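You operate a simulated robot arm through the tools that you are given. There is no shell and no other tool.

Carry out the task below with a simulated robot arm. There is one attempt and no reset: what you move stays moved.

Task
Lay the yellow mat: plate, bowl on it, yellow napkin beside them, and push the yellow chair in.
Fine: plate and bowl from the serving tray.

It is judged by the outcome, as a careful person would: the job done as asked, and still so three seconds after it is handed in. It fails if anything else is knocked over, pushed out of place, dropped, spilled or broken. Flat cloth is picked up by pressing the open fingertips on it (5 to 10 N) and closing them slowly along it; thin cloth reads only 2 to 8 mm in the jaws.

Robot
A 6-joint arm with a two-finger parallel gripper, fixed in place. Base frame: the origin is at the foot of the arm, x ahead of it, y to its left, z up. Readings come in m, rad, newtons and seconds.
With the tool pointing down near the work surface it reaches from about 0.14 to 0.82 m from the base axis. Its first joint turns from -2.897 to 2.897 rad. Payload 3.91 kg.
Tool frame: the origin (TCP) lies between the finger pads and is the grasp point; the fingertips stand 0.03 m ahead of it; z points along the fingers, y is the line along which they close. Largest opening 0.11 m; finger width 0.02, thickness 0.01; the body of the gripper, 0.048 by 0.112 m, starts 0.055 m behind the TCP.
Orientation is that of the tool frame in the base frame, as [roll, pitch, yaw] about the fixed x, y, z axes, in that order (R = Rz(yaw) Ry(pitch) Rx(roll)). With the fingers straight down and closing along the base's y, the tool's x points along the base's -x, its y along +y and its z along -z.

Tools
- The arm moves only by the tool step_arm. Its arguments are lists of equal length, an entry for each row: "jaw": the gripper command, from -1 (shut) to 1 (fully open), values between in proportion; "slide": the shift along the tool's x, y, z in m, a list of three; "rot": the turn, a rotation vector about the tool's x, y, z in rad, a list of three. In form: {"jaw": [jaw, ...], "slide": [[tx, ty, tz], ...], "rot": [[wx, wy, wz], ...]}. A call has 1 to 20 rows; each row shifts and turns the commanded pose from where the row before left it, along the tool's axes as they then stand. Rows are played at 5 a second. More than 0.05 m and 0.15 rad between two rows, or a gripper value outside its range, and nothing of the call is played. A pose out of reach is approached as far as the arm can. The call stops where the force on the tool passes 90 N (or 10 N more than at its start, if that is more) or the arm is blocked; 0.2 s more then pass. Each finger travels about 0.108 m/s and halts on what it meets, pressing with about 43 N; the grip force reading is that of the motor and also rises with nothing between the fingers. The clock runs only during rows and for 0.2 s after the last one: add rows that do not move to give the fingers time. The reply holds the time, the measured pose of the TCP, the force on the tool along the base axes, the opening and the grip force, in the units named above and with some noise, with the torque about the TCP (base axes, N m) and any sound that the robot's microphone picked up, and new pictures: "views" is both (left out), scene, wrist or none.
- Cameras (640 x 400 px; columns grow to the right, rows downward): "scene" is fixed at [0.4007, 0.5003, 1.3164]; the picture's right is [0.79, -0.61, 0.00], its down [-0.60, -0.79, -0.12] and it looks along [0.07, 0.09, -0.99] (base axes); focal length 214 px, centre (320, 200). "wrist" rides on the gripper at [0.077, 0.007, -0.114] in the tool frame; the picture's right is [-0.09, 1.00, 0.00], its down [-0.80, -0.07, -0.59] and it looks along [-0.59, -0.05, 0.80] (tool axes); focal length 270 px, centre (320, 200). There is no depth. A picture from a camera that has moved, and an enlarged one, comes with that camera's place and axes in the base frame and with its lens.
- lift_body(by): slides the trunk up (or, below 0, down) by that many m; the arm rides with it, the base frame stays. It gives what a move gives, with no picture.
- close_up(camera, box): a new picture of the part [left, top, right, bottom] of that camera's present view, enlarged. The clock stands still meanwhile.
- job_done(): hands the job in; it is judged then, once.

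Places have to be worked out from the pictures, the camera data and where the tool is seen. Open the gripper and draw the arm clear of the work before you hand the job in, unless the task says otherwise.

The tools are called after "Call:" by a JSON object that holds its "method" and its "body". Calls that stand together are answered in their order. step_arm: Moves the arm, as the interface text tells. Its arguments: {"type":"object","properties":{"jaw":{"type":"array"},"slide":{"type":"array"},"rot":{"type":"array"},"views":{"type":"string","enum":["both","scene","wrist","none"]}},"required":["jaw","slide","rot"]} The other tools are called the same way: lift_body (by) slides the trunk up or down; close_up (camera, box) takes an enlarged picture of a part of a camera's view; job_done () hands the job in.

At the start:

```text
clock: 0.0
ee_pos: [0.2768, 0.2886, 1.0826]
tcp_rot: [3.14, -0.001, -3.14]
force: [-0.5, 0.5, 0.4]
ft_torque: [-0.04, -0.02, 0.0]
opening: 0.1102
gripper_force: 0.0
trunk travel left (down, up): [-0.475, 0.065]
```

scene: 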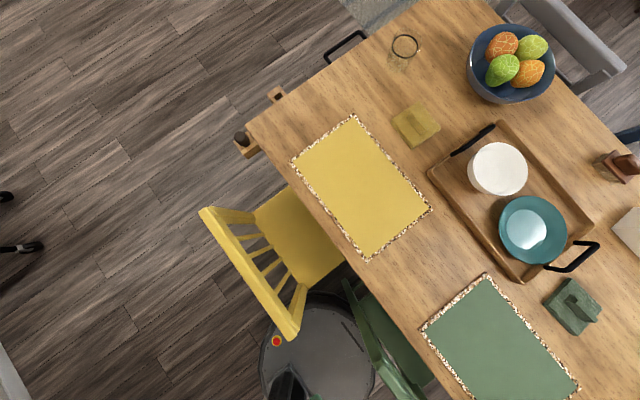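
wrist: 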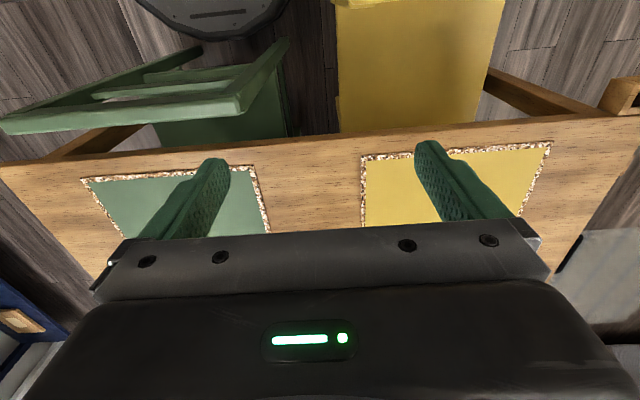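

I'll begin by looking closely at the tray, the napkin and the chair to identify the objects.

Call:
{"method": "close_up", "body": {"camera": "scene", "box": [420, 110, 610, 290]}}

Call:
{"method": "close_up", "body": {"camera": "scene", "box": [380, 20, 470, 160]}}

Call:
{"method": "close_up", "body": {"camera": "scene", "box": [180, 80, 440, 400]}}

```text
2.22 times, centred on (515, 200) of scene
camera zoom: at [0.4007, 0.5003, 1.3164], right [0.79, -0.61, 0.0], down [-0.6, -0.79, -0.12], along [0.07, 0.09, -0.99], focal length 477 px, centre (-113, 200)
```

zoom: 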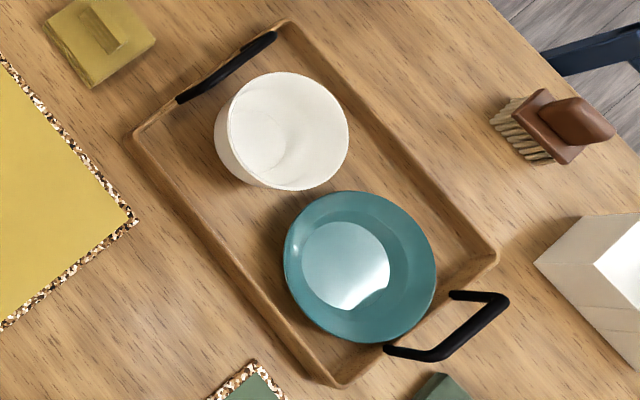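

```text
2.86 times, centred on (425, 90) of scene
camera zoom: at [0.4007, 0.5003, 1.3164], right [0.79, -0.61, 0.0], down [-0.6, -0.79, -0.12], along [0.07, 0.09, -0.99], focal length 613 px, centre (20, 514)
```

zoom: 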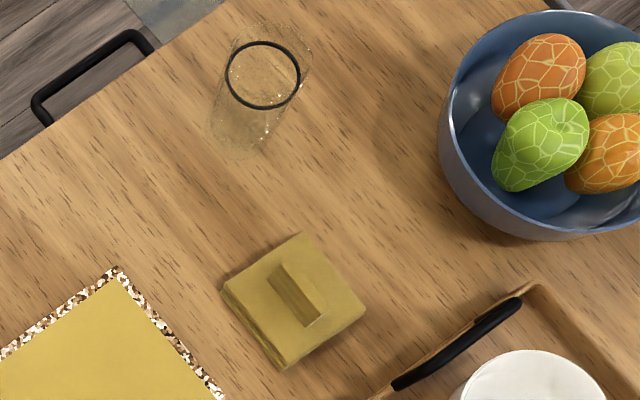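

```text
1.25 times, centred on (310, 240) of scene
camera zoom: at [0.4007, 0.5003, 1.3164], right [0.79, -0.61, 0.0], down [-0.6, -0.79, -0.12], along [0.07, 0.09, -0.99], focal length 268 px, centre (332, 150)
```

zoom: 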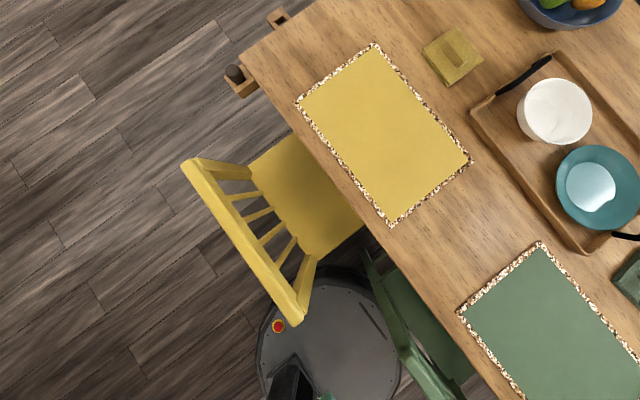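

The white item is a tall bowl, the teal one is a plate, and the napkin is folded with a graspable ridge; triangulation puts the table top near z=0.747. I'll move the wrist camera forward to look at the tray and napkin.

Call:
{"method": "step_arm", "body": {"jaw": [1, 1, 1, 1, 1, 1], "slide": [[-0.04, 0, 0], [-0.04, 0, 0], [-0.04, 0, 0], [-0.04, 0, 0], [-0.04, 0, 0], [0, 0, 0]], "rot": [[0, 0, 0], [0, 0, 0], [0, 0, 0], [0, 0, 0], [0, 0, 0], [0, 0, 0]]}}

```text
clock: 1.4
ee_pos: [0.4796, 0.288, 1.0818]
tcp_rot: [-3.142, 0.001, -3.141]
force: [0.6, 0.0, 0.5]
ft_torque: [0.01, -0.02, -0.01]
opening: 0.1098
gripper_force: 0.1
trunk travel left (down, up): [-0.475, 0.065]
camera wrist: at [0.4038, 0.2939, 1.1976], right [0.09, 1.0, 0.0], down [0.8, -0.07, 0.59], along [0.59, -0.05, -0.8], focal length 270 px, centre (320, 200)
```

scene: 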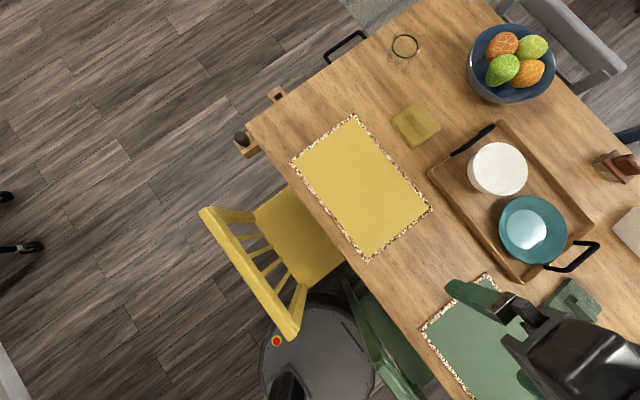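
wrist: 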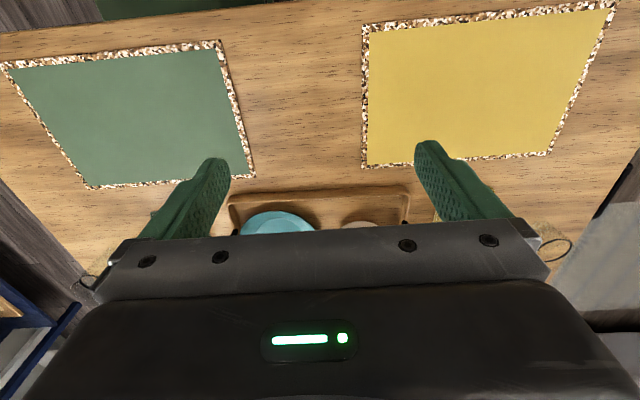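

The tray's near wall is at x≈0.71, plate centre ≈(0.80,0.17), bowl ≈(0.82,0.345). I'll move further forward and look at plate, bowl and napkin from above.

Call:
{"method": "step_arm", "body": {"jaw": [1, 1, 1, 1, 1, 1], "slide": [[-0.04, 0, 0], [-0.04, 0, 0], [-0.04, 0, 0], [-0.04, 0, 0], [-0.02, 0, 0], [0, 0, 0]], "rot": [[0, 0, 0], [0, 0, 0], [0, 0, 0], [0, 0, 0], [0, 0, 0], [0, 0, 0]]}}

```text
clock: 2.8
ee_pos: [0.6603, 0.2897, 1.0827]
tcp_rot: [-3.14, -0.002, -3.142]
force: [0.2, 0.1, 0.2]
ft_torque: [0.01, -0.02, 0.01]
opening: 0.11
gripper_force: 0.0
trunk travel left (down, up): [-0.475, 0.065]
camera wrist: at [0.5837, 0.296, 1.1983], right [0.09, 1.0, 0.0], down [0.8, -0.07, 0.59], along [0.59, -0.05, -0.8], focal length 270 px, centre (320, 200)
```

scene: 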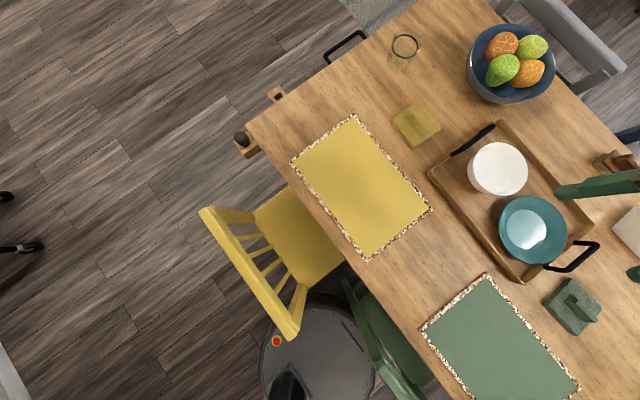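
wrist: 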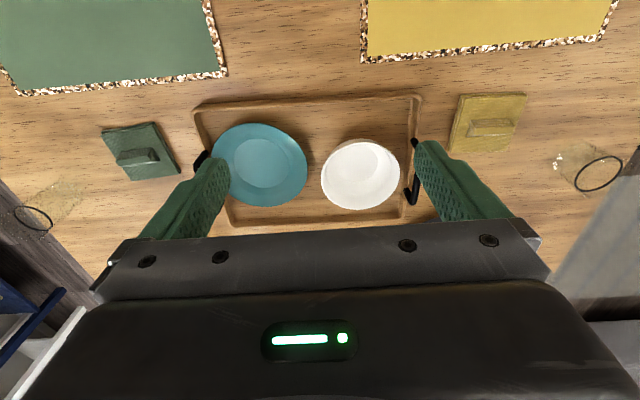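

Call:
{"method": "close_up", "body": {"camera": "wrist", "box": [190, 80, 430, 235]}}

Call:
{"method": "close_up", "body": {"camera": "wrist", "box": [420, 75, 640, 215]}}

```text
2.58 times, centred on (310, 158) of wrist
camera zoom: at [0.5837, 0.296, 1.1983], right [0.09, 1.0, 0.0], down [0.8, -0.07, 0.59], along [0.59, -0.05, -0.8], focal length 698 px, centre (346, 310)
```

zoom: 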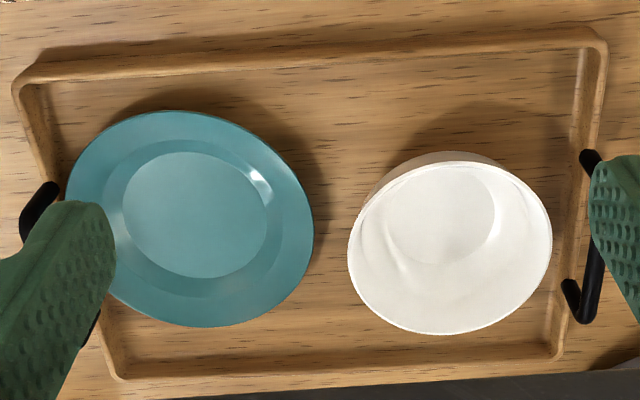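

```text
2.86 times, centred on (530, 145) of wrist
camera zoom: at [0.5837, 0.296, 1.1983], right [0.09, 1.0, 0.0], down [0.8, -0.07, 0.59], along [0.59, -0.05, -0.8], focal length 772 px, centre (-280, 357)
```

zoom: 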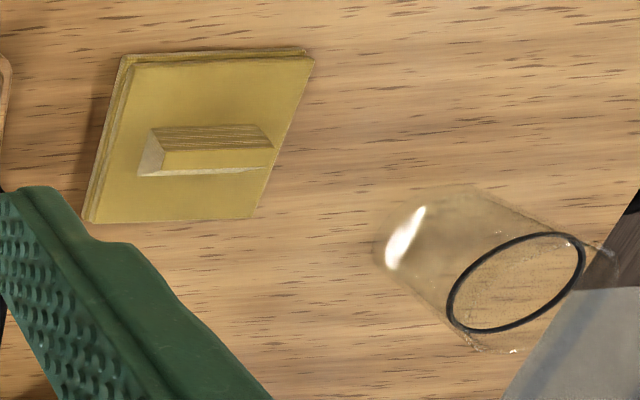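

Estimates: bowl rim at z≈0.81, centre (0.825,0.343); plate centre ≈(0.80,0.17). I need the heights more accurately, so I'll retreat, lower and tilt the tool outward for a side view of the tray.

Call:
{"method": "step_arm", "body": {"jaw": [1, 1, 1, 1, 1, 1, 1, 1, 1, 1, 1], "slide": [[0.04, 0, 0.03], [0.04, 0, 0.03], [0.04, 0, 0.03], [0.04, 0, 0.03], [0, -0.02, 0.01], [0, 0, 0], [0, 0, 0], [0, 0, 0], [0, 0, 0], [0, 0, 0], [0, 0, 0]], "rot": [[0, 0, 0], [0, 0, 0], [0, 0, 0], [0, 0, 0], [0, 0, 0], [0, -0.14, 0], [0, -0.14, 0], [0, -0.14, 0], [0, -0.14, 0], [0, -0.14, 0], [0, 0, 0]]}}

```text
clock: 5.2
ee_pos: [0.4979, 0.2686, 0.9526]
tcp_rot: [-3.142, 0.698, -3.141]
force: [-0.6, 0.1, -0.5]
ft_torque: [0.01, 0.0, 0.01]
opening: 0.11
gripper_force: 0.0
trunk travel left (down, up): [-0.475, 0.065]
camera wrist: at [0.3651, 0.2747, 0.9916], right [0.07, 1.0, 0.06], down [0.23, -0.07, 0.97], along [0.97, -0.05, -0.23], focal length 270 px, centre (320, 200)
```

scene: 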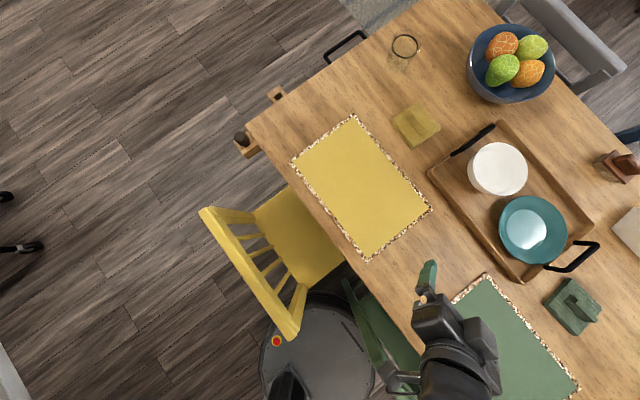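
wrist: 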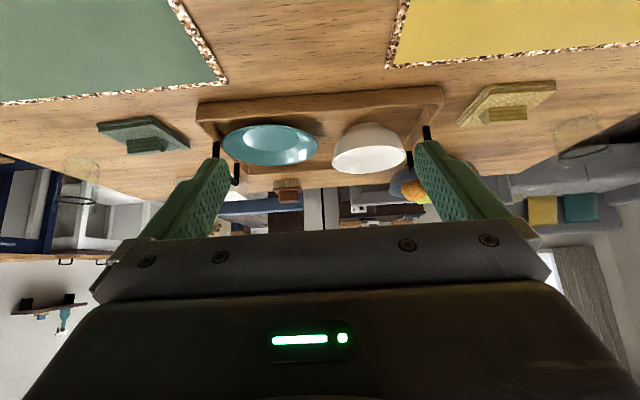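

Call:
{"method": "close_up", "body": {"camera": "wrist", "box": [190, 80, 450, 210]}}

Call:
{"method": "close_up", "body": {"camera": "wrist", "box": [440, 65, 600, 165]}}

```text
2.46 times, centred on (320, 145) of wrist
camera zoom: at [0.3651, 0.2747, 0.9916], right [0.07, 1.0, 0.06], down [0.23, -0.07, 0.97], along [0.97, -0.05, -0.23], focal length 665 px, centre (320, 335)
```

zoom: 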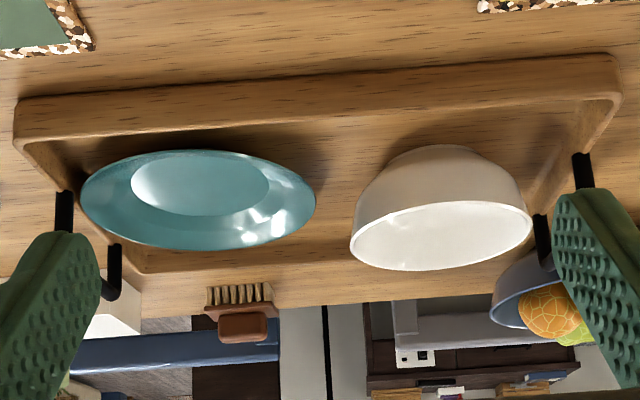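

```text
4.00 times, centred on (520, 115) of wrist
camera zoom: at [0.3651, 0.2747, 0.9916], right [0.07, 1.0, 0.06], down [0.23, -0.07, 0.97], along [0.97, -0.05, -0.23], focal length 1081 px, centre (-480, 540)
```

zoom: 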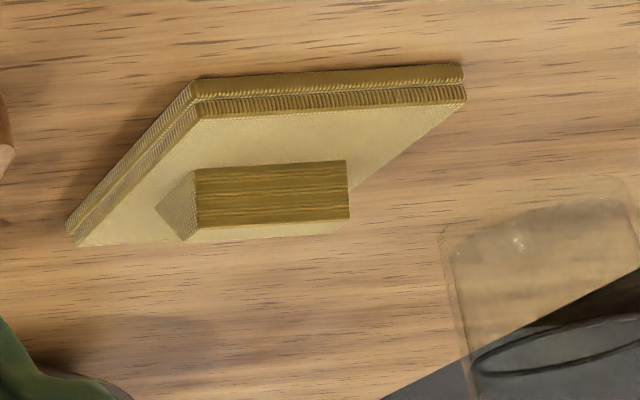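

From the side view: plate rim z≈0.78, radius ≈0.084, centre ≈(0.812,0.169); napkin ridge centre ≈(0.775,0.562), z 0.762–0.788, 13 mm thick along x. I'll reorient so that the fingers pinch the plate rim from its near-left side, tilted 45° (one finger under the rim).

Call:
{"method": "step_arm", "body": {"jaw": [1, 1, 1, 1, 1, 1, 1, 1, 1, 1, 1, 1, 1, 1, 1, 1, 1, 1], "slide": [[0, 0, 0], [0, 0, 0], [0, 0, 0], [0, 0, 0], [0, 0, 0], [0, 0, 0], [0, 0, 0], [0, 0, 0], [0, 0, 0], [0, 0, 0], [0, 0, 0], [0, 0, 0], [0, 0, 0], [0, 0, 0], [0, 0, 0], [0, 0, 0], [0, 0, 0], [0, 0, 0]], "rot": [[0, 0.14, 0], [0, 0.14, 0], [0, 0.14, 0], [0, 0.14, 0], [0, 0.14, 0], [0, 0, -0.1309], [0, 0, -0.1309], [0, 0, -0.1309], [0, 0, -0.1309], [0, 0, -0.1309], [0, 0, -0.1309], [0.1309, 0, 0], [0.1309, 0, 0], [0.1309, 0, 0], [0.1309, 0, 0], [0.1309, 0, 0], [0.1309, 0, 0], [0, 0, 0]]}}

```text
clock: 9.0
ee_pos: [0.4967, 0.2702, 0.9537]
tcp_rot: [-2.354, 0.0, -2.357]
force: [0.0, 0.9, -0.4]
ft_torque: [0.0, 0.0, 0.0]
opening: 0.1099
gripper_force: 0.0
trunk travel left (down, up): [-0.475, 0.065]
camera wrist: at [0.3828, 0.2754, 1.0305], right [-0.44, 0.56, -0.71], down [0.3, 0.83, 0.47], along [0.85, -0.01, -0.53], focal length 270 px, centre (320, 200)
```

scene: 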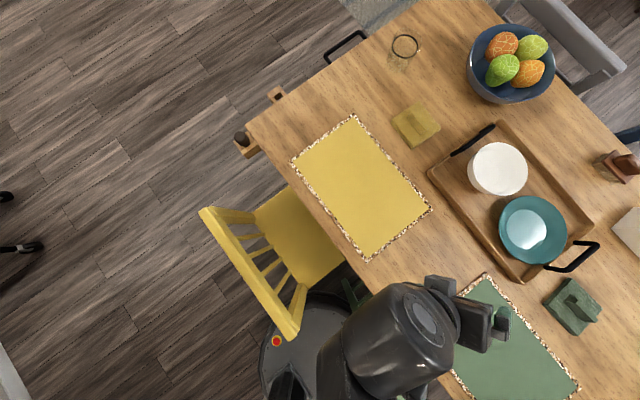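
wrist: 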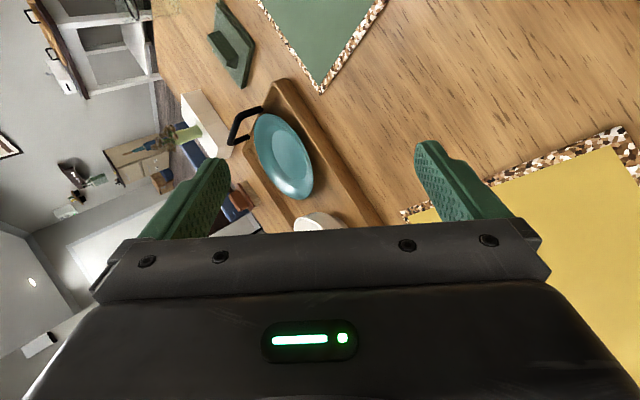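

Orientation is right and the +y finger is the lower one. I'll move to a pre-approach 8 cm back from the rim, narrowing the jaws to about 3.5 cm.

Call:
{"method": "step_arm", "body": {"jaw": [1, 0.5, 0, -0.364, -0.364, -0.364, -0.364], "slide": [[-0.0254, -0.0049, 0.0288], [-0.0254, -0.0049, 0.0288], [-0.0254, -0.0049, 0.0288], [-0.0254, -0.0049, 0.0288], [-0.0254, -0.0049, 0.0288], [-0.0254, -0.0049, 0.0288], [0, 0, 0]], "rot": [[0, 0, 0], [0, 0, 0], [0, 0, 0], [0, 0, 0], [0, 0, 0], [0, 0, 0], [0, 0, 0]]}}

```text
clock: 10.6
ee_pos: [0.7072, 0.2763, 0.8517]
tcp_rot: [-2.357, 0.0, -2.357]
force: [-0.3, -0.3, 1.0]
ft_torque: [-0.03, -0.01, -0.01]
opening: 0.0352
gripper_force: 0.0
trunk travel left (down, up): [-0.475, 0.065]
camera wrist: at [0.5937, 0.2818, 0.929], right [-0.44, 0.56, -0.7], down [0.3, 0.83, 0.47], along [0.85, -0.01, -0.53], focal length 270 px, centre (320, 200)
```

scene: 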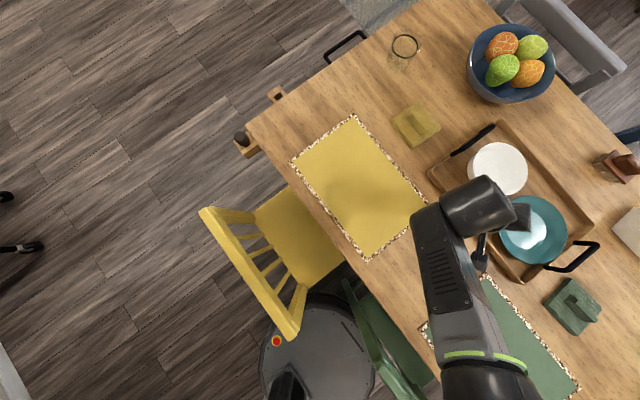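
wrist: 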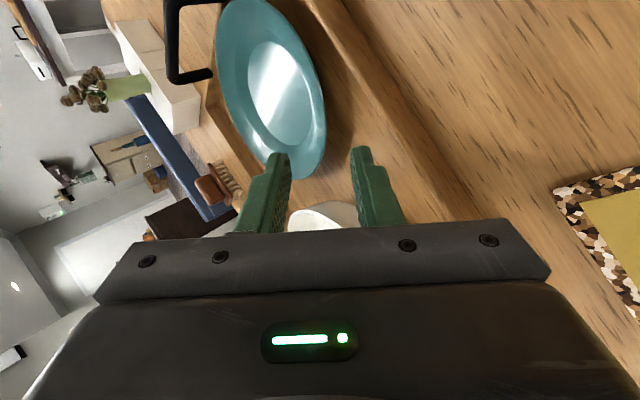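

Alignment looks good: plate rim lies between the finger lines. Advance 5 cm along the tool axis and re-check.

Call:
{"method": "step_arm", "body": {"jaw": [-0.364, -0.364, -0.364, -0.364], "slide": [[0, 0, 0.02], [0, 0, 0.02], [0, 0, 0.015], [0, 0, 0]], "rot": [[0, 0, 0], [0, 0, 0], [0, 0, 0], [0, 0, 0]], "views": "none"}}

Call:
{"method": "close_up", "body": {"camera": "wrist", "box": [200, 40, 460, 240]}}

```text
clock: 11.6
ee_pos: [0.734, 0.2494, 0.8127]
tcp_rot: [-2.355, 0.0, -2.354]
force: [-0.2, -0.8, 0.0]
ft_torque: [0.02, -0.01, 0.0]
opening: 0.035
gripper_force: 0.1
trunk travel left (down, up): [-0.475, 0.065]
```

```text
2.00 times, centred on (330, 140) of wrist
camera zoom: at [0.6205, 0.2547, 0.8902], right [-0.44, 0.56, -0.7], down [0.3, 0.83, 0.47], along [0.85, -0.01, -0.53], focal length 541 px, centre (300, 320)
```

zoom: 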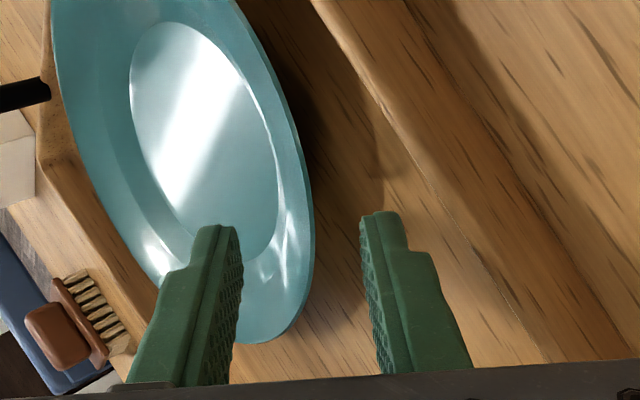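

The projected rim point matches the picture (rim edge ~4 mm toward the lower finger). I'll advance the final 2.5 cm in small steps and check the contact force.

Call:
{"method": "step_arm", "body": {"jaw": [-0.364, -0.364, -0.4, -0.4], "slide": [[0, 0, 0.008], [0, 0, 0.007], [0, 0, 0.004], [0, 0, 0]], "rot": [[0, 0, 0], [0, 0, 0], [0, 0, 0], [0, 0, 0]], "views": "none"}}

Call:
{"method": "close_up", "body": {"camera": "wrist", "box": [200, 40, 460, 240]}}

```text
clock: 12.6
ee_pos: [0.7441, 0.2398, 0.7995]
tcp_rot: [-2.355, -0.001, -2.355]
force: [0.7, 0.0, 0.5]
ft_torque: [0.0, -0.02, 0.03]
opening: 0.033
gripper_force: 0.0
trunk travel left (down, up): [-0.475, 0.065]
```

```text
2.00 times, centred on (330, 140) of wrist
camera zoom: at [0.6302, 0.2453, 0.8775], right [-0.44, 0.56, -0.7], down [0.3, 0.83, 0.47], along [0.85, -0.01, -0.53], focal length 541 px, centre (300, 320)
```

zoom: 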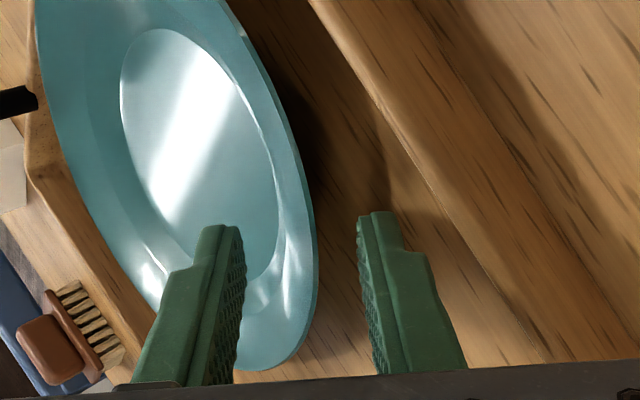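

No contact yet; rim edge is between the fingertips. Advance another 9 mm, watching the force.

Call:
{"method": "step_arm", "body": {"jaw": [-0.4, -0.4, -0.4], "slide": [[0, 0, 0.005], [0, 0, 0.004], [0, 0, 0]], "rot": [[0, 0, 0], [0, 0, 0], [0, 0, 0]], "views": "none"}}

Call:
{"method": "close_up", "body": {"camera": "wrist", "box": [200, 40, 460, 240]}}

```text
clock: 13.4
ee_pos: [0.7465, 0.2375, 0.7971]
tcp_rot: [-2.355, 0.004, -2.354]
force: [-3.4, 8.3, 13.6]
ft_torque: [0.3, 0.11, 0.01]
opening: 0.0311
gripper_force: 0.1
trunk travel left (down, up): [-0.475, 0.065]
```

```text
2.00 times, centred on (330, 140) of wrist
camera zoom: at [0.6338, 0.241, 0.873], right [-0.43, 0.56, -0.71], down [0.3, 0.83, 0.47], along [0.85, -0.01, -0.53], focal length 541 px, centre (300, 320)
```

zoom: 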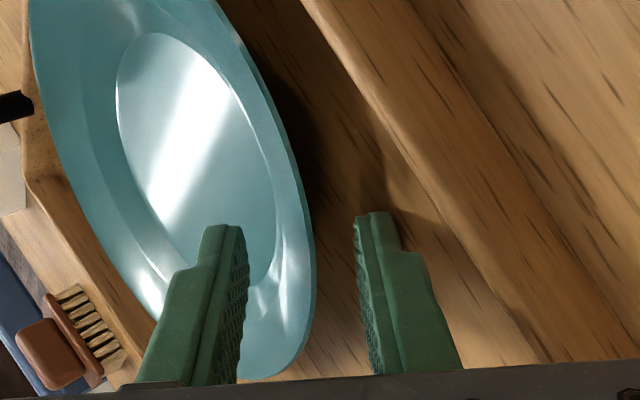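

The reaction torque shows the lower fingertip touching the tray floor; the tips are ~1 cm past the rim edge, which is enough. I'll back off 6 mm commanded, narrow the jaws, centre on the rim, then close slowly.

Call:
{"method": "step_arm", "body": {"jaw": [-0.4, -0.5, -0.6, -0.6], "slide": [[0, 0, -0.006], [0, 0, 0], [0, 0.002, 0.002], [0, 0, 0]], "rot": [[0, 0, 0], [0, 0, 0], [0, 0, 0], [0, 0, 0]], "views": "none"}}

Call:
{"method": "close_up", "body": {"camera": "wrist", "box": [200, 40, 460, 240]}}

```text
clock: 14.4
ee_pos: [0.745, 0.2392, 0.7939]
tcp_rot: [-2.356, -0.002, -2.356]
force: [0.3, -0.9, 0.9]
ft_torque: [-0.03, -0.02, -0.01]
opening: 0.0225
gripper_force: 1.0
trunk travel left (down, up): [-0.475, 0.065]
```

```text
2.00 times, centred on (330, 140) of wrist
camera zoom: at [0.6309, 0.2426, 0.8719], right [-0.44, 0.56, -0.7], down [0.3, 0.83, 0.47], along [0.85, -0.01, -0.53], focal length 541 px, centre (300, 320)
```

zoom: 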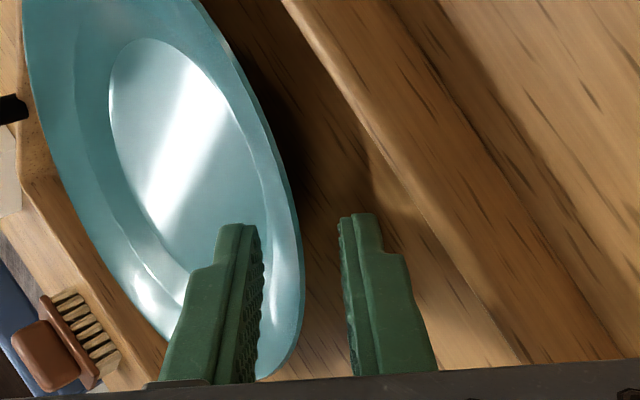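

The rim is centred between the pads and free of contact. I'll advance 4 mm more and close.

Call:
{"method": "step_arm", "body": {"jaw": [-0.6, -0.6, -0.75, -0.9, -1, -1, -1], "slide": [[0, 0, 0.002], [0, 0, 0.002], [0, 0, 0], [0, 0, 0], [0, 0, 0], [0, 0, 0], [0, 0, 0]], "rot": [[0, 0, 0], [0, 0, 0], [0, 0, 0], [0, 0, 0], [0, 0, 0], [0, 0, 0], [0, 0, 0]]}}

Call:
{"method": "close_up", "body": {"camera": "wrist", "box": [200, 40, 460, 240]}}

```text
clock: 16.0
ee_pos: [0.746, 0.2356, 0.7939]
tcp_rot: [-2.356, 0.002, -2.356]
force: [3.0, -1.2, 12.2]
ft_torque: [-0.23, -0.69, -0.02]
opening: 0.0063
gripper_force: 43.3
trunk travel left (down, up): [-0.475, 0.065]
camera wrist: at [0.6321, 0.2407, 0.8698], right [-0.44, 0.56, -0.7], down [0.3, 0.83, 0.47], along [0.85, -0.01, -0.53], focal length 270 px, centre (320, 200)
```

scene: 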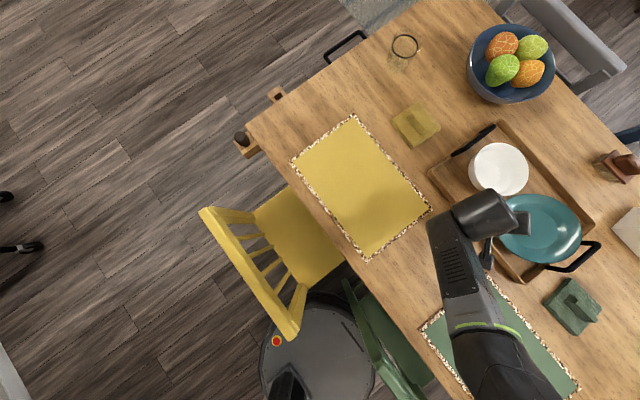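
wrist: 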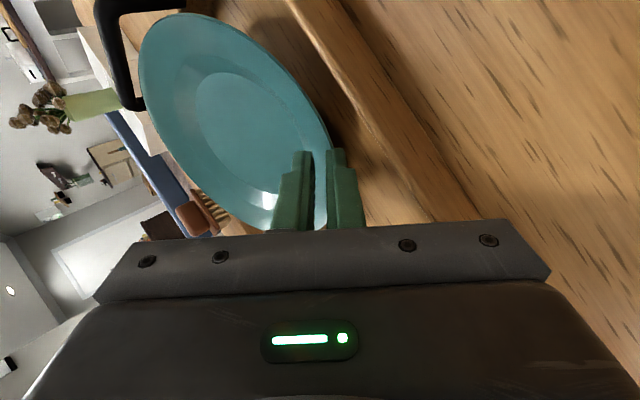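

```text
2.00 times, centred on (330, 140) of wrist
camera zoom: at [0.6321, 0.2407, 0.8698], right [-0.44, 0.56, -0.7], down [0.3, 0.83, 0.47], along [0.85, -0.01, -0.53], focal length 541 px, centre (300, 320)
```

zoom: 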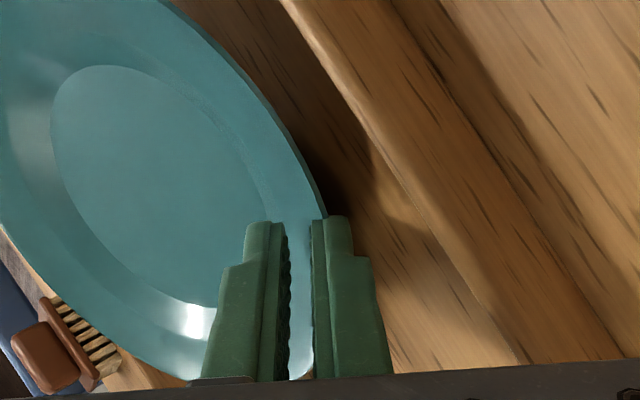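

The plate rim is gripped (6 mm, 43 N) and the plate has tipped a little to align with the pads. I'll lift straight up gently.

Call:
{"method": "step_arm", "body": {"jaw": [-1, -1, -1, -1, -1, -1], "slide": [[0, -0.007, -0.007], [0, -0.014, -0.014], [0, -0.014, -0.014], [0, -0.021, -0.021], [0, -0.021, -0.021], [0, 0, 0]], "rot": [[0, 0, 0], [0, 0, 0], [0, 0, 0], [0, 0, 0], [0, 0, 0], [0, 0, 0]]}}

```text
clock: 17.4
ee_pos: [0.7441, 0.2352, 0.8977]
tcp_rot: [-2.356, 0.0, -2.357]
force: [-0.2, -0.8, 0.4]
ft_torque: [0.0, 0.01, -0.03]
opening: 0.0001
gripper_force: 38.1
trunk travel left (down, up): [-0.475, 0.065]
camera wrist: at [0.6298, 0.2409, 0.9758], right [-0.44, 0.56, -0.7], down [0.3, 0.83, 0.47], along [0.85, -0.01, -0.53], focal length 270 px, centre (320, 200)
```

scene: 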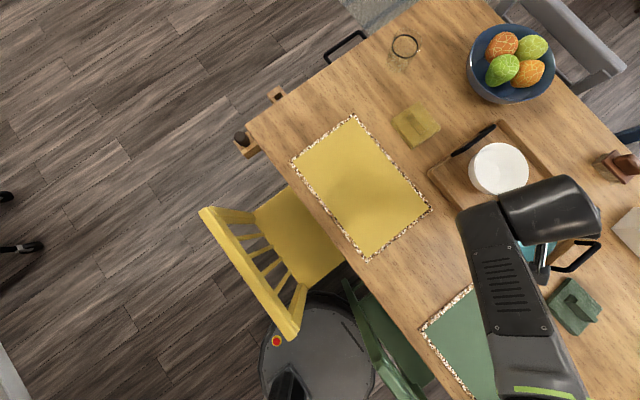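
wrist: 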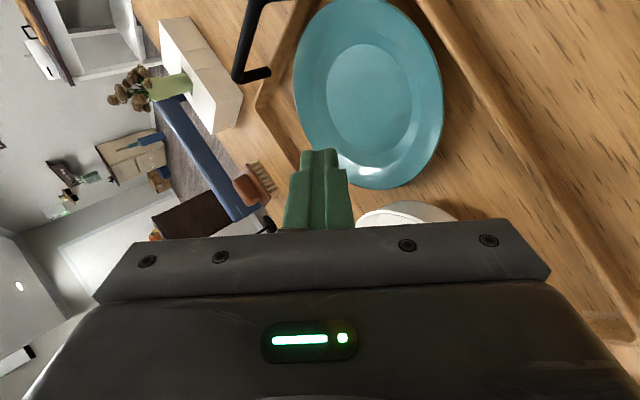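

The plate slipped out and settled back in the tray (jaws closed on nothing). Let me inspect where it lies now.

Call:
{"method": "close_up", "body": {"camera": "wrist", "box": [240, 0, 480, 230]}}

Call:
{"method": "step_arm", "body": {"jaw": [-0.8, -0.6, -0.4, -0.4, -0.4, -0.4, -0.4], "slide": [[0, -0.02, -0.02], [0, -0.03, -0.03], [0, 0, -0.04], [0, 0, -0.04], [0, 0, -0.04], [0.02, 0, -0.04], [0, 0, 0]], "rot": [[0, 0, 0], [0, 0, 0], [0, 0, 0], [0, 0, 0], [0, 0, 0], [0, 0, 0], [0, 0, 0]]}}

```text
1.74 times, centred on (360, 115) of wrist
camera zoom: at [0.6298, 0.2409, 0.9758], right [-0.44, 0.56, -0.7], down [0.3, 0.83, 0.47], along [0.85, -0.01, -0.53], focal length 470 px, centre (250, 348)
```

zoom: 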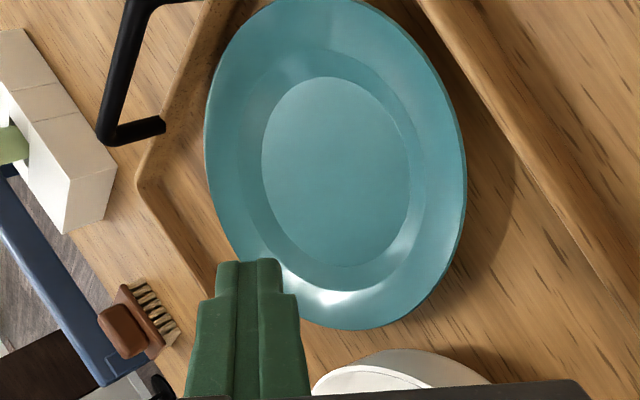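

```text
clock: 19.0
ee_pos: [0.6523, 0.3022, 1.0841]
tcp_rot: [-2.358, 0.001, -2.355]
force: [0.4, -0.3, -0.4]
ft_torque: [-0.01, 0.01, 0.01]
opening: 0.0334
gripper_force: 0.0
trunk travel left (down, up): [-0.475, 0.065]
camera wrist: at [0.5388, 0.3073, 1.1619], right [-0.44, 0.56, -0.7], down [0.3, 0.83, 0.47], along [0.85, -0.01, -0.53], focal length 270 px, centre (320, 200)
```

scene: 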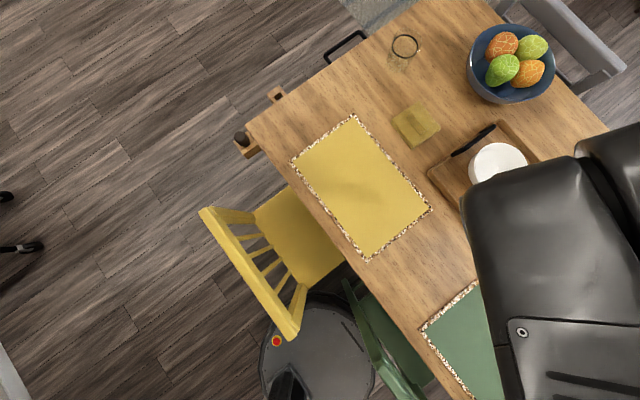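
wrist: 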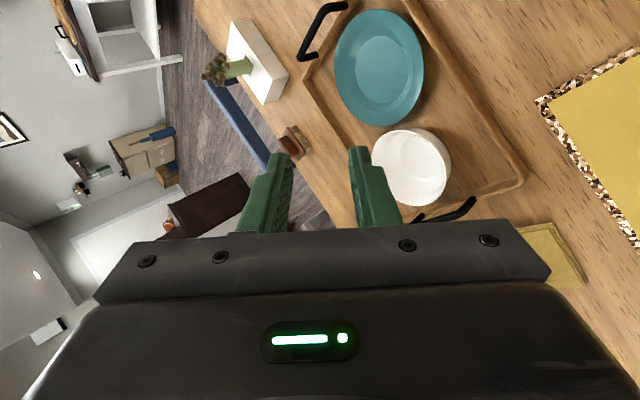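

The plate is lying flat again, shifted slightly toward the bowl/near wall. I'll move the arm out of the scene camera's way, lower the approach angle to 30° (better aligned with the brim), and re-measure.

Call:
{"method": "step_arm", "body": {"jaw": [-0.4, -0.4, -0.4, -0.4, -0.4, -0.4, -0.4, -0.4], "slide": [[0.0147, 0.0378, 0.0058], [0.0147, 0.0378, 0.0058], [0.0147, 0.0378, 0.0058], [0.0147, 0.0378, 0.0058], [0.0147, 0.0378, 0.0058], [0, 0, 0], [0, 0, 0], [0, 0, 0]], "rot": [[0, 0, 0], [0, 0, 0], [0, 0, 0], [0, 0, 0], [0, 0, 0], [0.1309, 0, 0], [0.1309, 0, 0], [0, 0, 0]]}}

Call:
{"method": "close_up", "body": {"camera": "scene", "box": [420, 110, 610, 290]}}

Call:
{"method": "close_up", "body": {"camera": "wrist", "box": [220, 20, 440, 230]}}

```text
clock: 20.8
ee_pos: [0.5201, 0.3311, 0.9303]
tcp_rot: [-2.091, -0.001, -2.355]
force: [0.3, 1.1, 0.4]
ft_torque: [0.0, 0.03, -0.02]
opening: 0.0329
gripper_force: 0.0
trunk travel left (down, up): [-0.475, 0.065]
camera wrist: at [0.3935, 0.347, 0.9825], right [-0.29, 0.41, -0.86], down [0.23, 0.91, 0.36], along [0.93, -0.09, -0.36], focal length 270 px, centre (320, 200)
```

scene: 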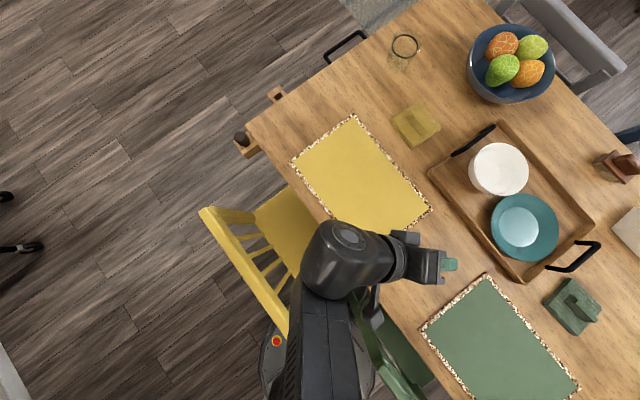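
wrist: 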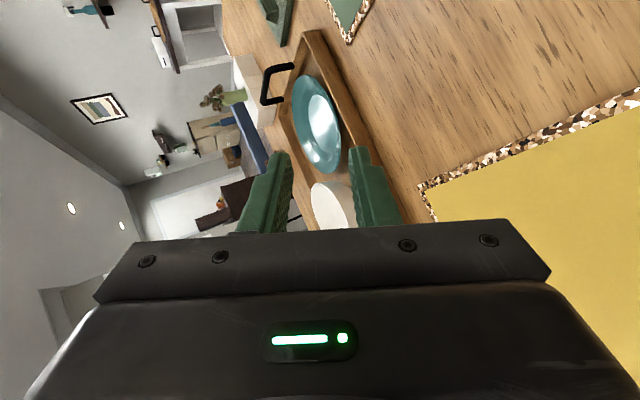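

```text
2.22 times, centred on (515, 200) of scene
camera zoom: at [0.4007, 0.5003, 1.3164], right [0.79, -0.61, 0.0], down [-0.6, -0.79, -0.12], along [0.07, 0.09, -0.99], focal length 477 px, centre (-113, 200)
```

zoom: 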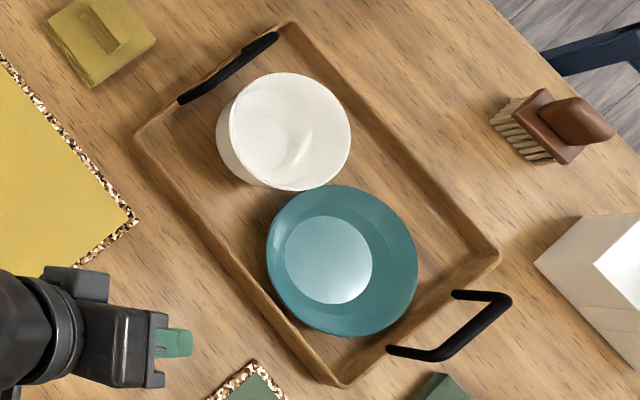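

```text
1.90 times, centred on (330, 125) of wrist
camera zoom: at [0.3935, 0.347, 0.9825], right [-0.29, 0.41, -0.86], down [0.23, 0.91, 0.36], along [0.93, -0.09, -0.36], focal length 515 px, centre (301, 343)
```

zoom: 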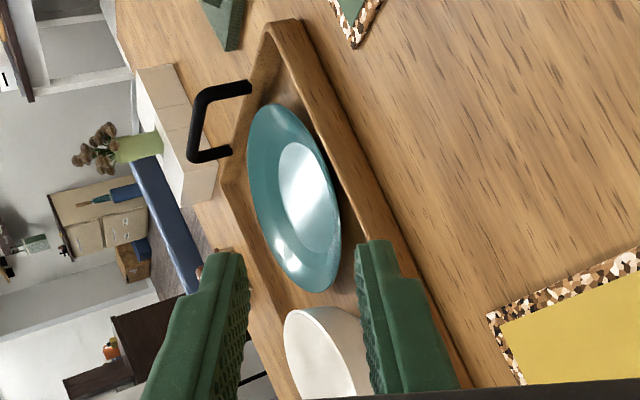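

Plate centre is now ≈(0.7985,0.183). I'll go to a pre-approach for the near-left rim point (0.739,0.242) with the 30° tool and narrow jaws.

Call:
{"method": "step_arm", "body": {"jaw": [-0.5, -0.6, -0.673, -0.673, -0.673, -0.673], "slide": [[-0.0184, 0.0042, 0.0351], [-0.0184, 0.0042, 0.0351], [-0.0184, 0.0042, 0.0351], [-0.0184, 0.0042, 0.0351], [-0.0184, 0.0042, 0.0351], [0, 0, 0]], "rot": [[0, 0, 0], [0, 0, 0], [0, 0, 0], [0, 0, 0], [0, 0, 0], [0, 0, 0]]}}

Call:
{"method": "close_up", "body": {"camera": "wrist", "box": [220, 20, 440, 230]}}

```text
clock: 22.2
ee_pos: [0.6863, 0.2967, 0.827]
tcp_rot: [-2.094, 0.001, -2.354]
force: [-0.2, -0.5, 1.1]
ft_torque: [-0.01, 0.02, 0.04]
opening: 0.0179
gripper_force: 0.0
trunk travel left (down, up): [-0.475, 0.065]
camera wrist: at [0.5605, 0.3143, 0.879], right [-0.29, 0.41, -0.86], down [0.23, 0.91, 0.36], along [0.93, -0.09, -0.36], focal length 270 px, centre (320, 200)
```

scene: 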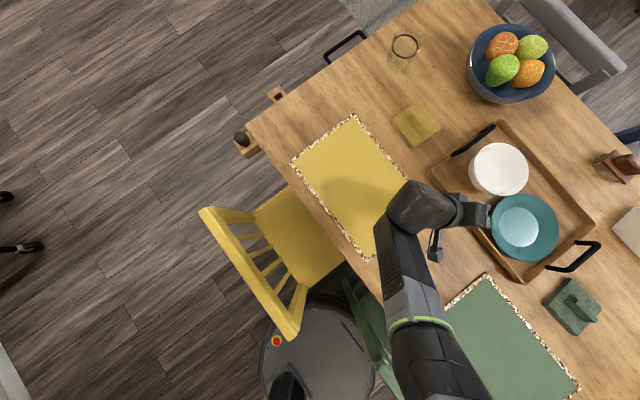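
wrist: 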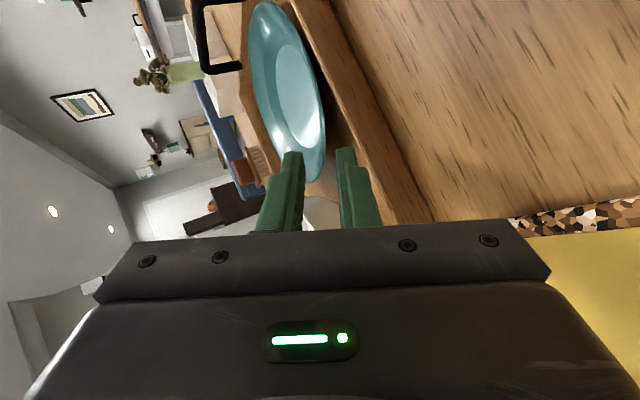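

```text
1.90 times, centred on (330, 125) of wrist
camera zoom: at [0.5605, 0.3143, 0.879], right [-0.29, 0.41, -0.86], down [0.23, 0.91, 0.36], along [0.93, -0.09, -0.36], focal length 515 px, centre (301, 343)
```

zoom: 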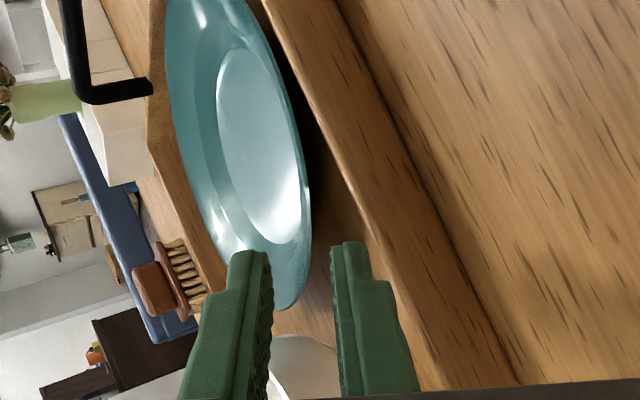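

Alignment looks good. Advance 5.5 cm and check.

Call:
{"method": "step_arm", "body": {"jaw": [-0.673, -0.673, -0.673, -0.673], "slide": [[0, 0, 0.02], [0, 0, 0.02], [0, 0, 0.015], [0, 0, 0]], "rot": [[0, 0, 0], [0, 0, 0], [0, 0, 0], [0, 0, 0]], "views": "none"}}

Call:
{"method": "close_up", "body": {"camera": "wrist", "box": [220, 20, 440, 230]}}

```text
clock: 23.2
ee_pos: [0.721, 0.2654, 0.8047]
tcp_rot: [-2.089, 0.008, -2.353]
force: [-0.1, 15.7, 38.2]
ft_torque: [-0.29, -0.25, 0.1]
opening: 0.0041
gripper_force: 0.1
trunk travel left (down, up): [-0.475, 0.065]
```

```text
1.90 times, centred on (330, 125) of wrist
camera zoom: at [0.5953, 0.2814, 0.8555], right [-0.28, 0.42, -0.86], down [0.22, 0.91, 0.36], along [0.93, -0.09, -0.35], focal length 515 px, centre (301, 343)
```

zoom: 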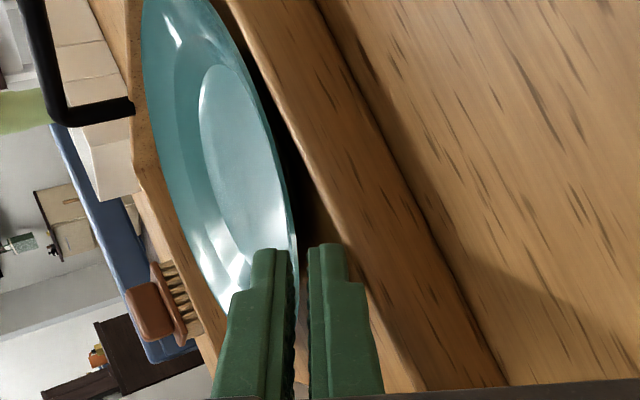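

The lower finger hit the tray wall (38 N up). Backing off along the tool axis and lifting right away.

Call:
{"method": "step_arm", "body": {"jaw": [-0.673, -0.673, -0.673], "slide": [[0, -0.01, -0.02], [0, -0.01, -0.03], [0, 0, 0]], "rot": [[0, 0, 0], [0, 0, 0], [0, 0, 0]]}}

Call:
{"method": "close_up", "body": {"camera": "scene", "box": [420, 110, 610, 290]}}

Call:
{"method": "close_up", "body": {"camera": "wrist", "box": [220, 20, 440, 230]}}

```text
clock: 24.0
ee_pos: [0.6962, 0.2864, 0.8366]
tcp_rot: [-2.094, -0.003, -2.356]
force: [0.3, 0.2, 0.7]
ft_torque: [-0.01, -0.02, -0.02]
opening: 0.018
gripper_force: 0.1
trunk travel left (down, up): [-0.475, 0.065]
camera wrist: at [0.5705, 0.3032, 0.8893], right [-0.29, 0.41, -0.86], down [0.23, 0.91, 0.36], along [0.93, -0.09, -0.36], focal length 270 px, centre (320, 200)
```

scene: 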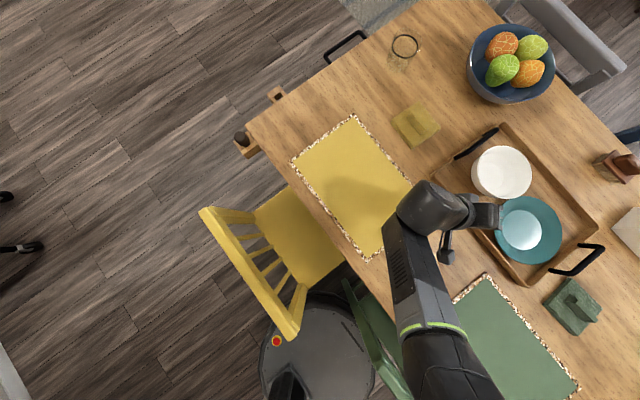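
wrist: 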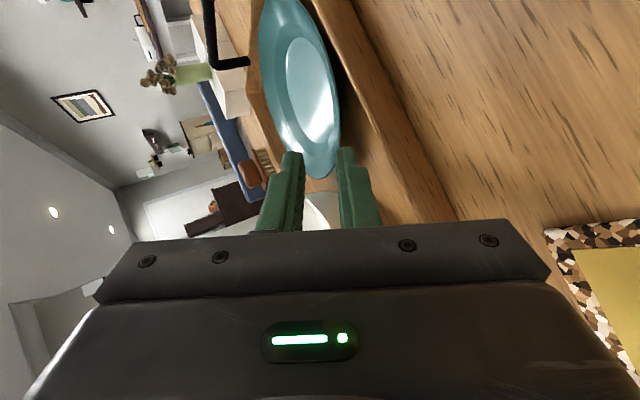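

```text
2.22 times, centred on (515, 200) of scene
camera zoom: at [0.4007, 0.5003, 1.3164], right [0.79, -0.61, 0.0], down [-0.6, -0.79, -0.12], along [0.07, 0.09, -0.99], focal length 477 px, centre (-113, 200)
```

zoom: 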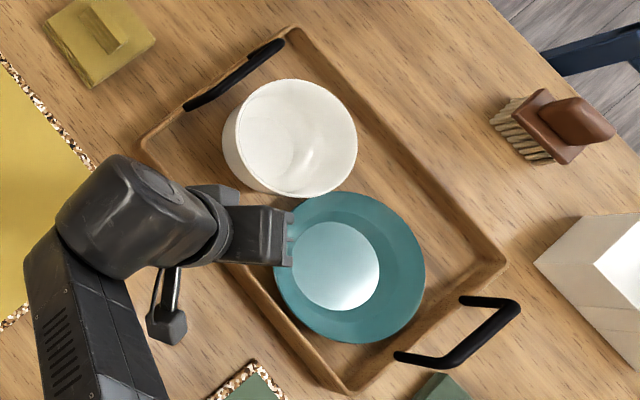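

```text
1.90 times, centred on (330, 125) of wrist
camera zoom: at [0.5705, 0.3032, 0.8893], right [-0.29, 0.41, -0.86], down [0.23, 0.91, 0.36], along [0.93, -0.09, -0.36], focal length 515 px, centre (301, 343)
```

zoom: 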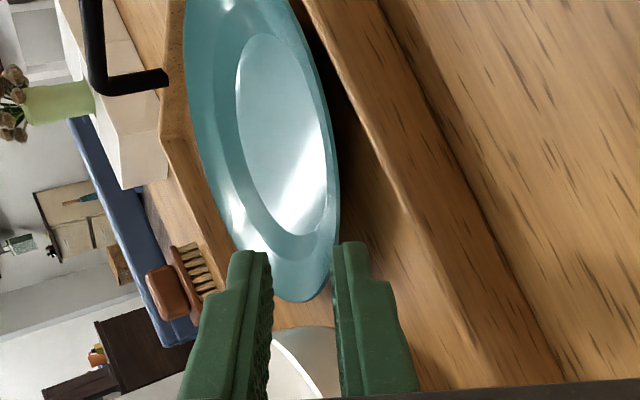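

The tray shifted only about 1 cm; everything is upright. The analysis shows the brim is low (z≈0.775), so only a shallow pinch at 45° is possible in the tray; I'll use that just to raise the near edge and prop it on the tray's near wall, then take a deep grip on the overhanging rim. First, return to the 45° pre-approach.

Call:
{"method": "step_arm", "body": {"jaw": [-0.59, -0.59, -0.59, -0.59], "slide": [[0, 0, 0], [0, 0, 0], [0.0026, -0.0115, 0.0119], [0, 0, 0]], "rot": [[-0.1309, 0, 0], [-0.1309, 0, 0], [0, 0, 0], [0, 0, 0]]}}

Call:
{"method": "close_up", "body": {"camera": "wrist", "box": [220, 20, 440, 230]}}

```text
clock: 25.0
ee_pos: [0.7068, 0.2709, 0.8387]
tcp_rot: [-2.355, 0.0, -2.353]
force: [0.2, -0.4, 0.6]
ft_torque: [-0.03, 0.0, 0.01]
opening: 0.0226
gripper_force: 0.0
trunk travel left (down, up): [-0.475, 0.065]
camera wrist: at [0.5919, 0.2756, 0.9157], right [-0.44, 0.56, -0.7], down [0.3, 0.83, 0.47], along [0.85, -0.01, -0.53], focal length 270 px, centre (320, 200)
```

scene: 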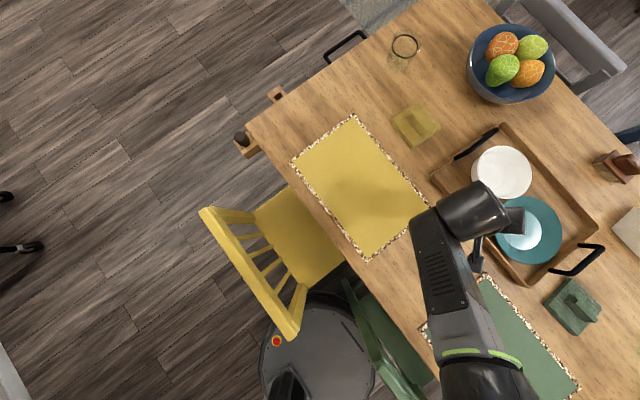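
wrist: 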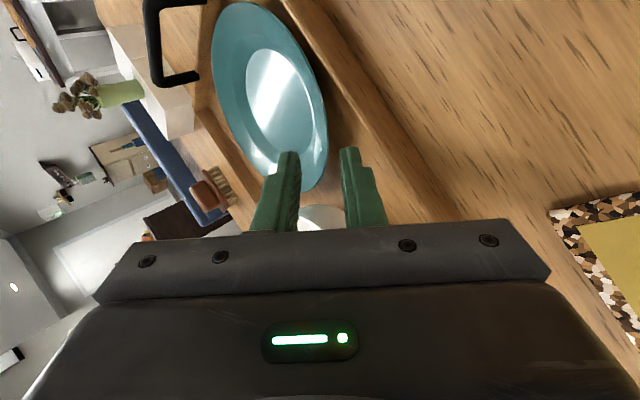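

```text
1.90 times, centred on (330, 125) of wrist
camera zoom: at [0.5919, 0.2756, 0.9157], right [-0.44, 0.56, -0.7], down [0.3, 0.83, 0.47], along [0.85, -0.01, -0.53], focal length 515 px, centre (301, 343)
```

zoom: 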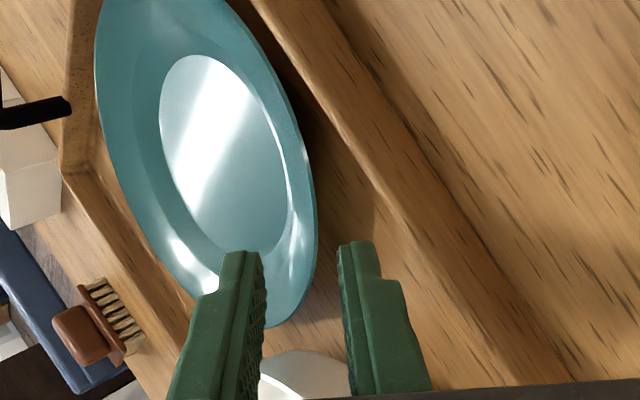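

Projection of the rim point matches. Advance 5.7 cm with a 3 mm shift to centre, then check forces.

Call:
{"method": "step_arm", "body": {"jaw": [-0.59, -0.59, -0.59, -0.59, -0.62], "slide": [[0, 0.001, 0.02], [0, 0.001, 0.02], [0, 0.001, 0.011], [0, 0, 0.006], [0, 0, 0]], "rot": [[0, 0, 0], [0, 0, 0], [0, 0, 0], [0, 0, 0], [0, 0, 0]], "views": "none"}}

Call:
{"method": "close_up", "body": {"camera": "wrist", "box": [220, 20, 440, 230]}}

```text
clock: 26.2
ee_pos: [0.7325, 0.2437, 0.7983]
tcp_rot: [-2.355, 0.002, -2.357]
force: [-0.7, 0.9, 4.2]
ft_torque: [0.05, 0.09, -0.02]
opening: 0.02
gripper_force: 0.1
trunk travel left (down, up): [-0.475, 0.065]
```

```text
1.90 times, centred on (330, 125) of wrist
camera zoom: at [0.6184, 0.249, 0.8754], right [-0.44, 0.56, -0.7], down [0.3, 0.83, 0.47], along [0.85, -0.01, -0.53], focal length 515 px, centre (301, 343)
```

zoom: 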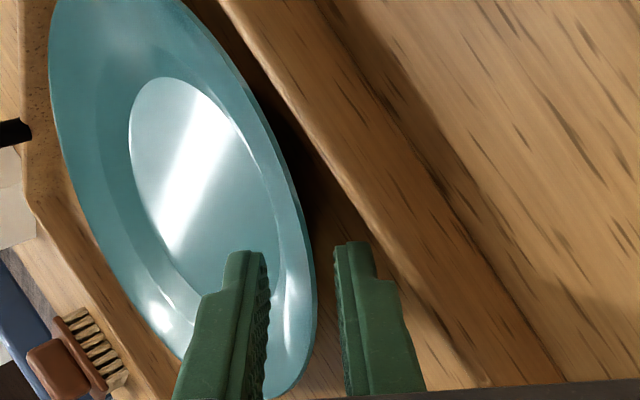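

Light touch (4 N) of the lower tip on the tray floor. I'll narrow the jaws to 14 mm (raising the lower tip), advance 5 mm more, then close.

Call:
{"method": "step_arm", "body": {"jaw": [-0.7, -0.745, -0.745, -0.745, -0.745], "slide": [[0, 0, 0], [0, 0.0005, 0], [0, 0.0005, 0.003], [0, 0, 0.003], [0, 0, 0]], "rot": [[0, 0, 0], [0, 0, 0], [0, 0, 0], [0, 0, 0], [0, 0, 0]], "views": "none"}}

Call:
{"method": "close_up", "body": {"camera": "wrist", "box": [220, 20, 440, 230]}}

```text
clock: 27.4
ee_pos: [0.7355, 0.2423, 0.7916]
tcp_rot: [-2.357, 0.001, -2.356]
force: [0.4, -1.6, 7.2]
ft_torque: [-0.08, -0.23, 0.01]
opening: 0.0167
gripper_force: 1.9
trunk travel left (down, up): [-0.475, 0.065]
```

```text
1.90 times, centred on (330, 125) of wrist
camera zoom: at [0.6218, 0.2465, 0.8693], right [-0.44, 0.56, -0.7], down [0.3, 0.83, 0.47], along [0.85, -0.01, -0.53], focal length 515 px, centre (301, 343)
```

zoom: 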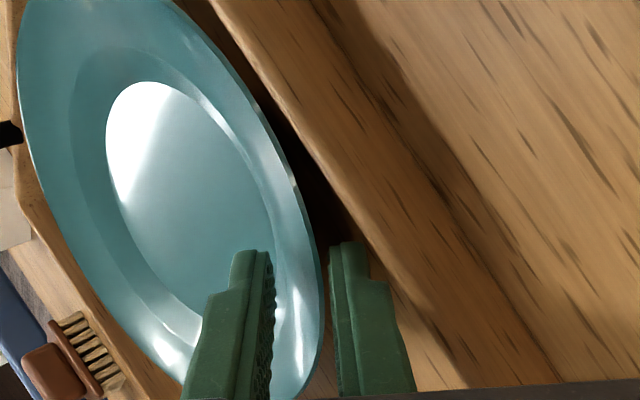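

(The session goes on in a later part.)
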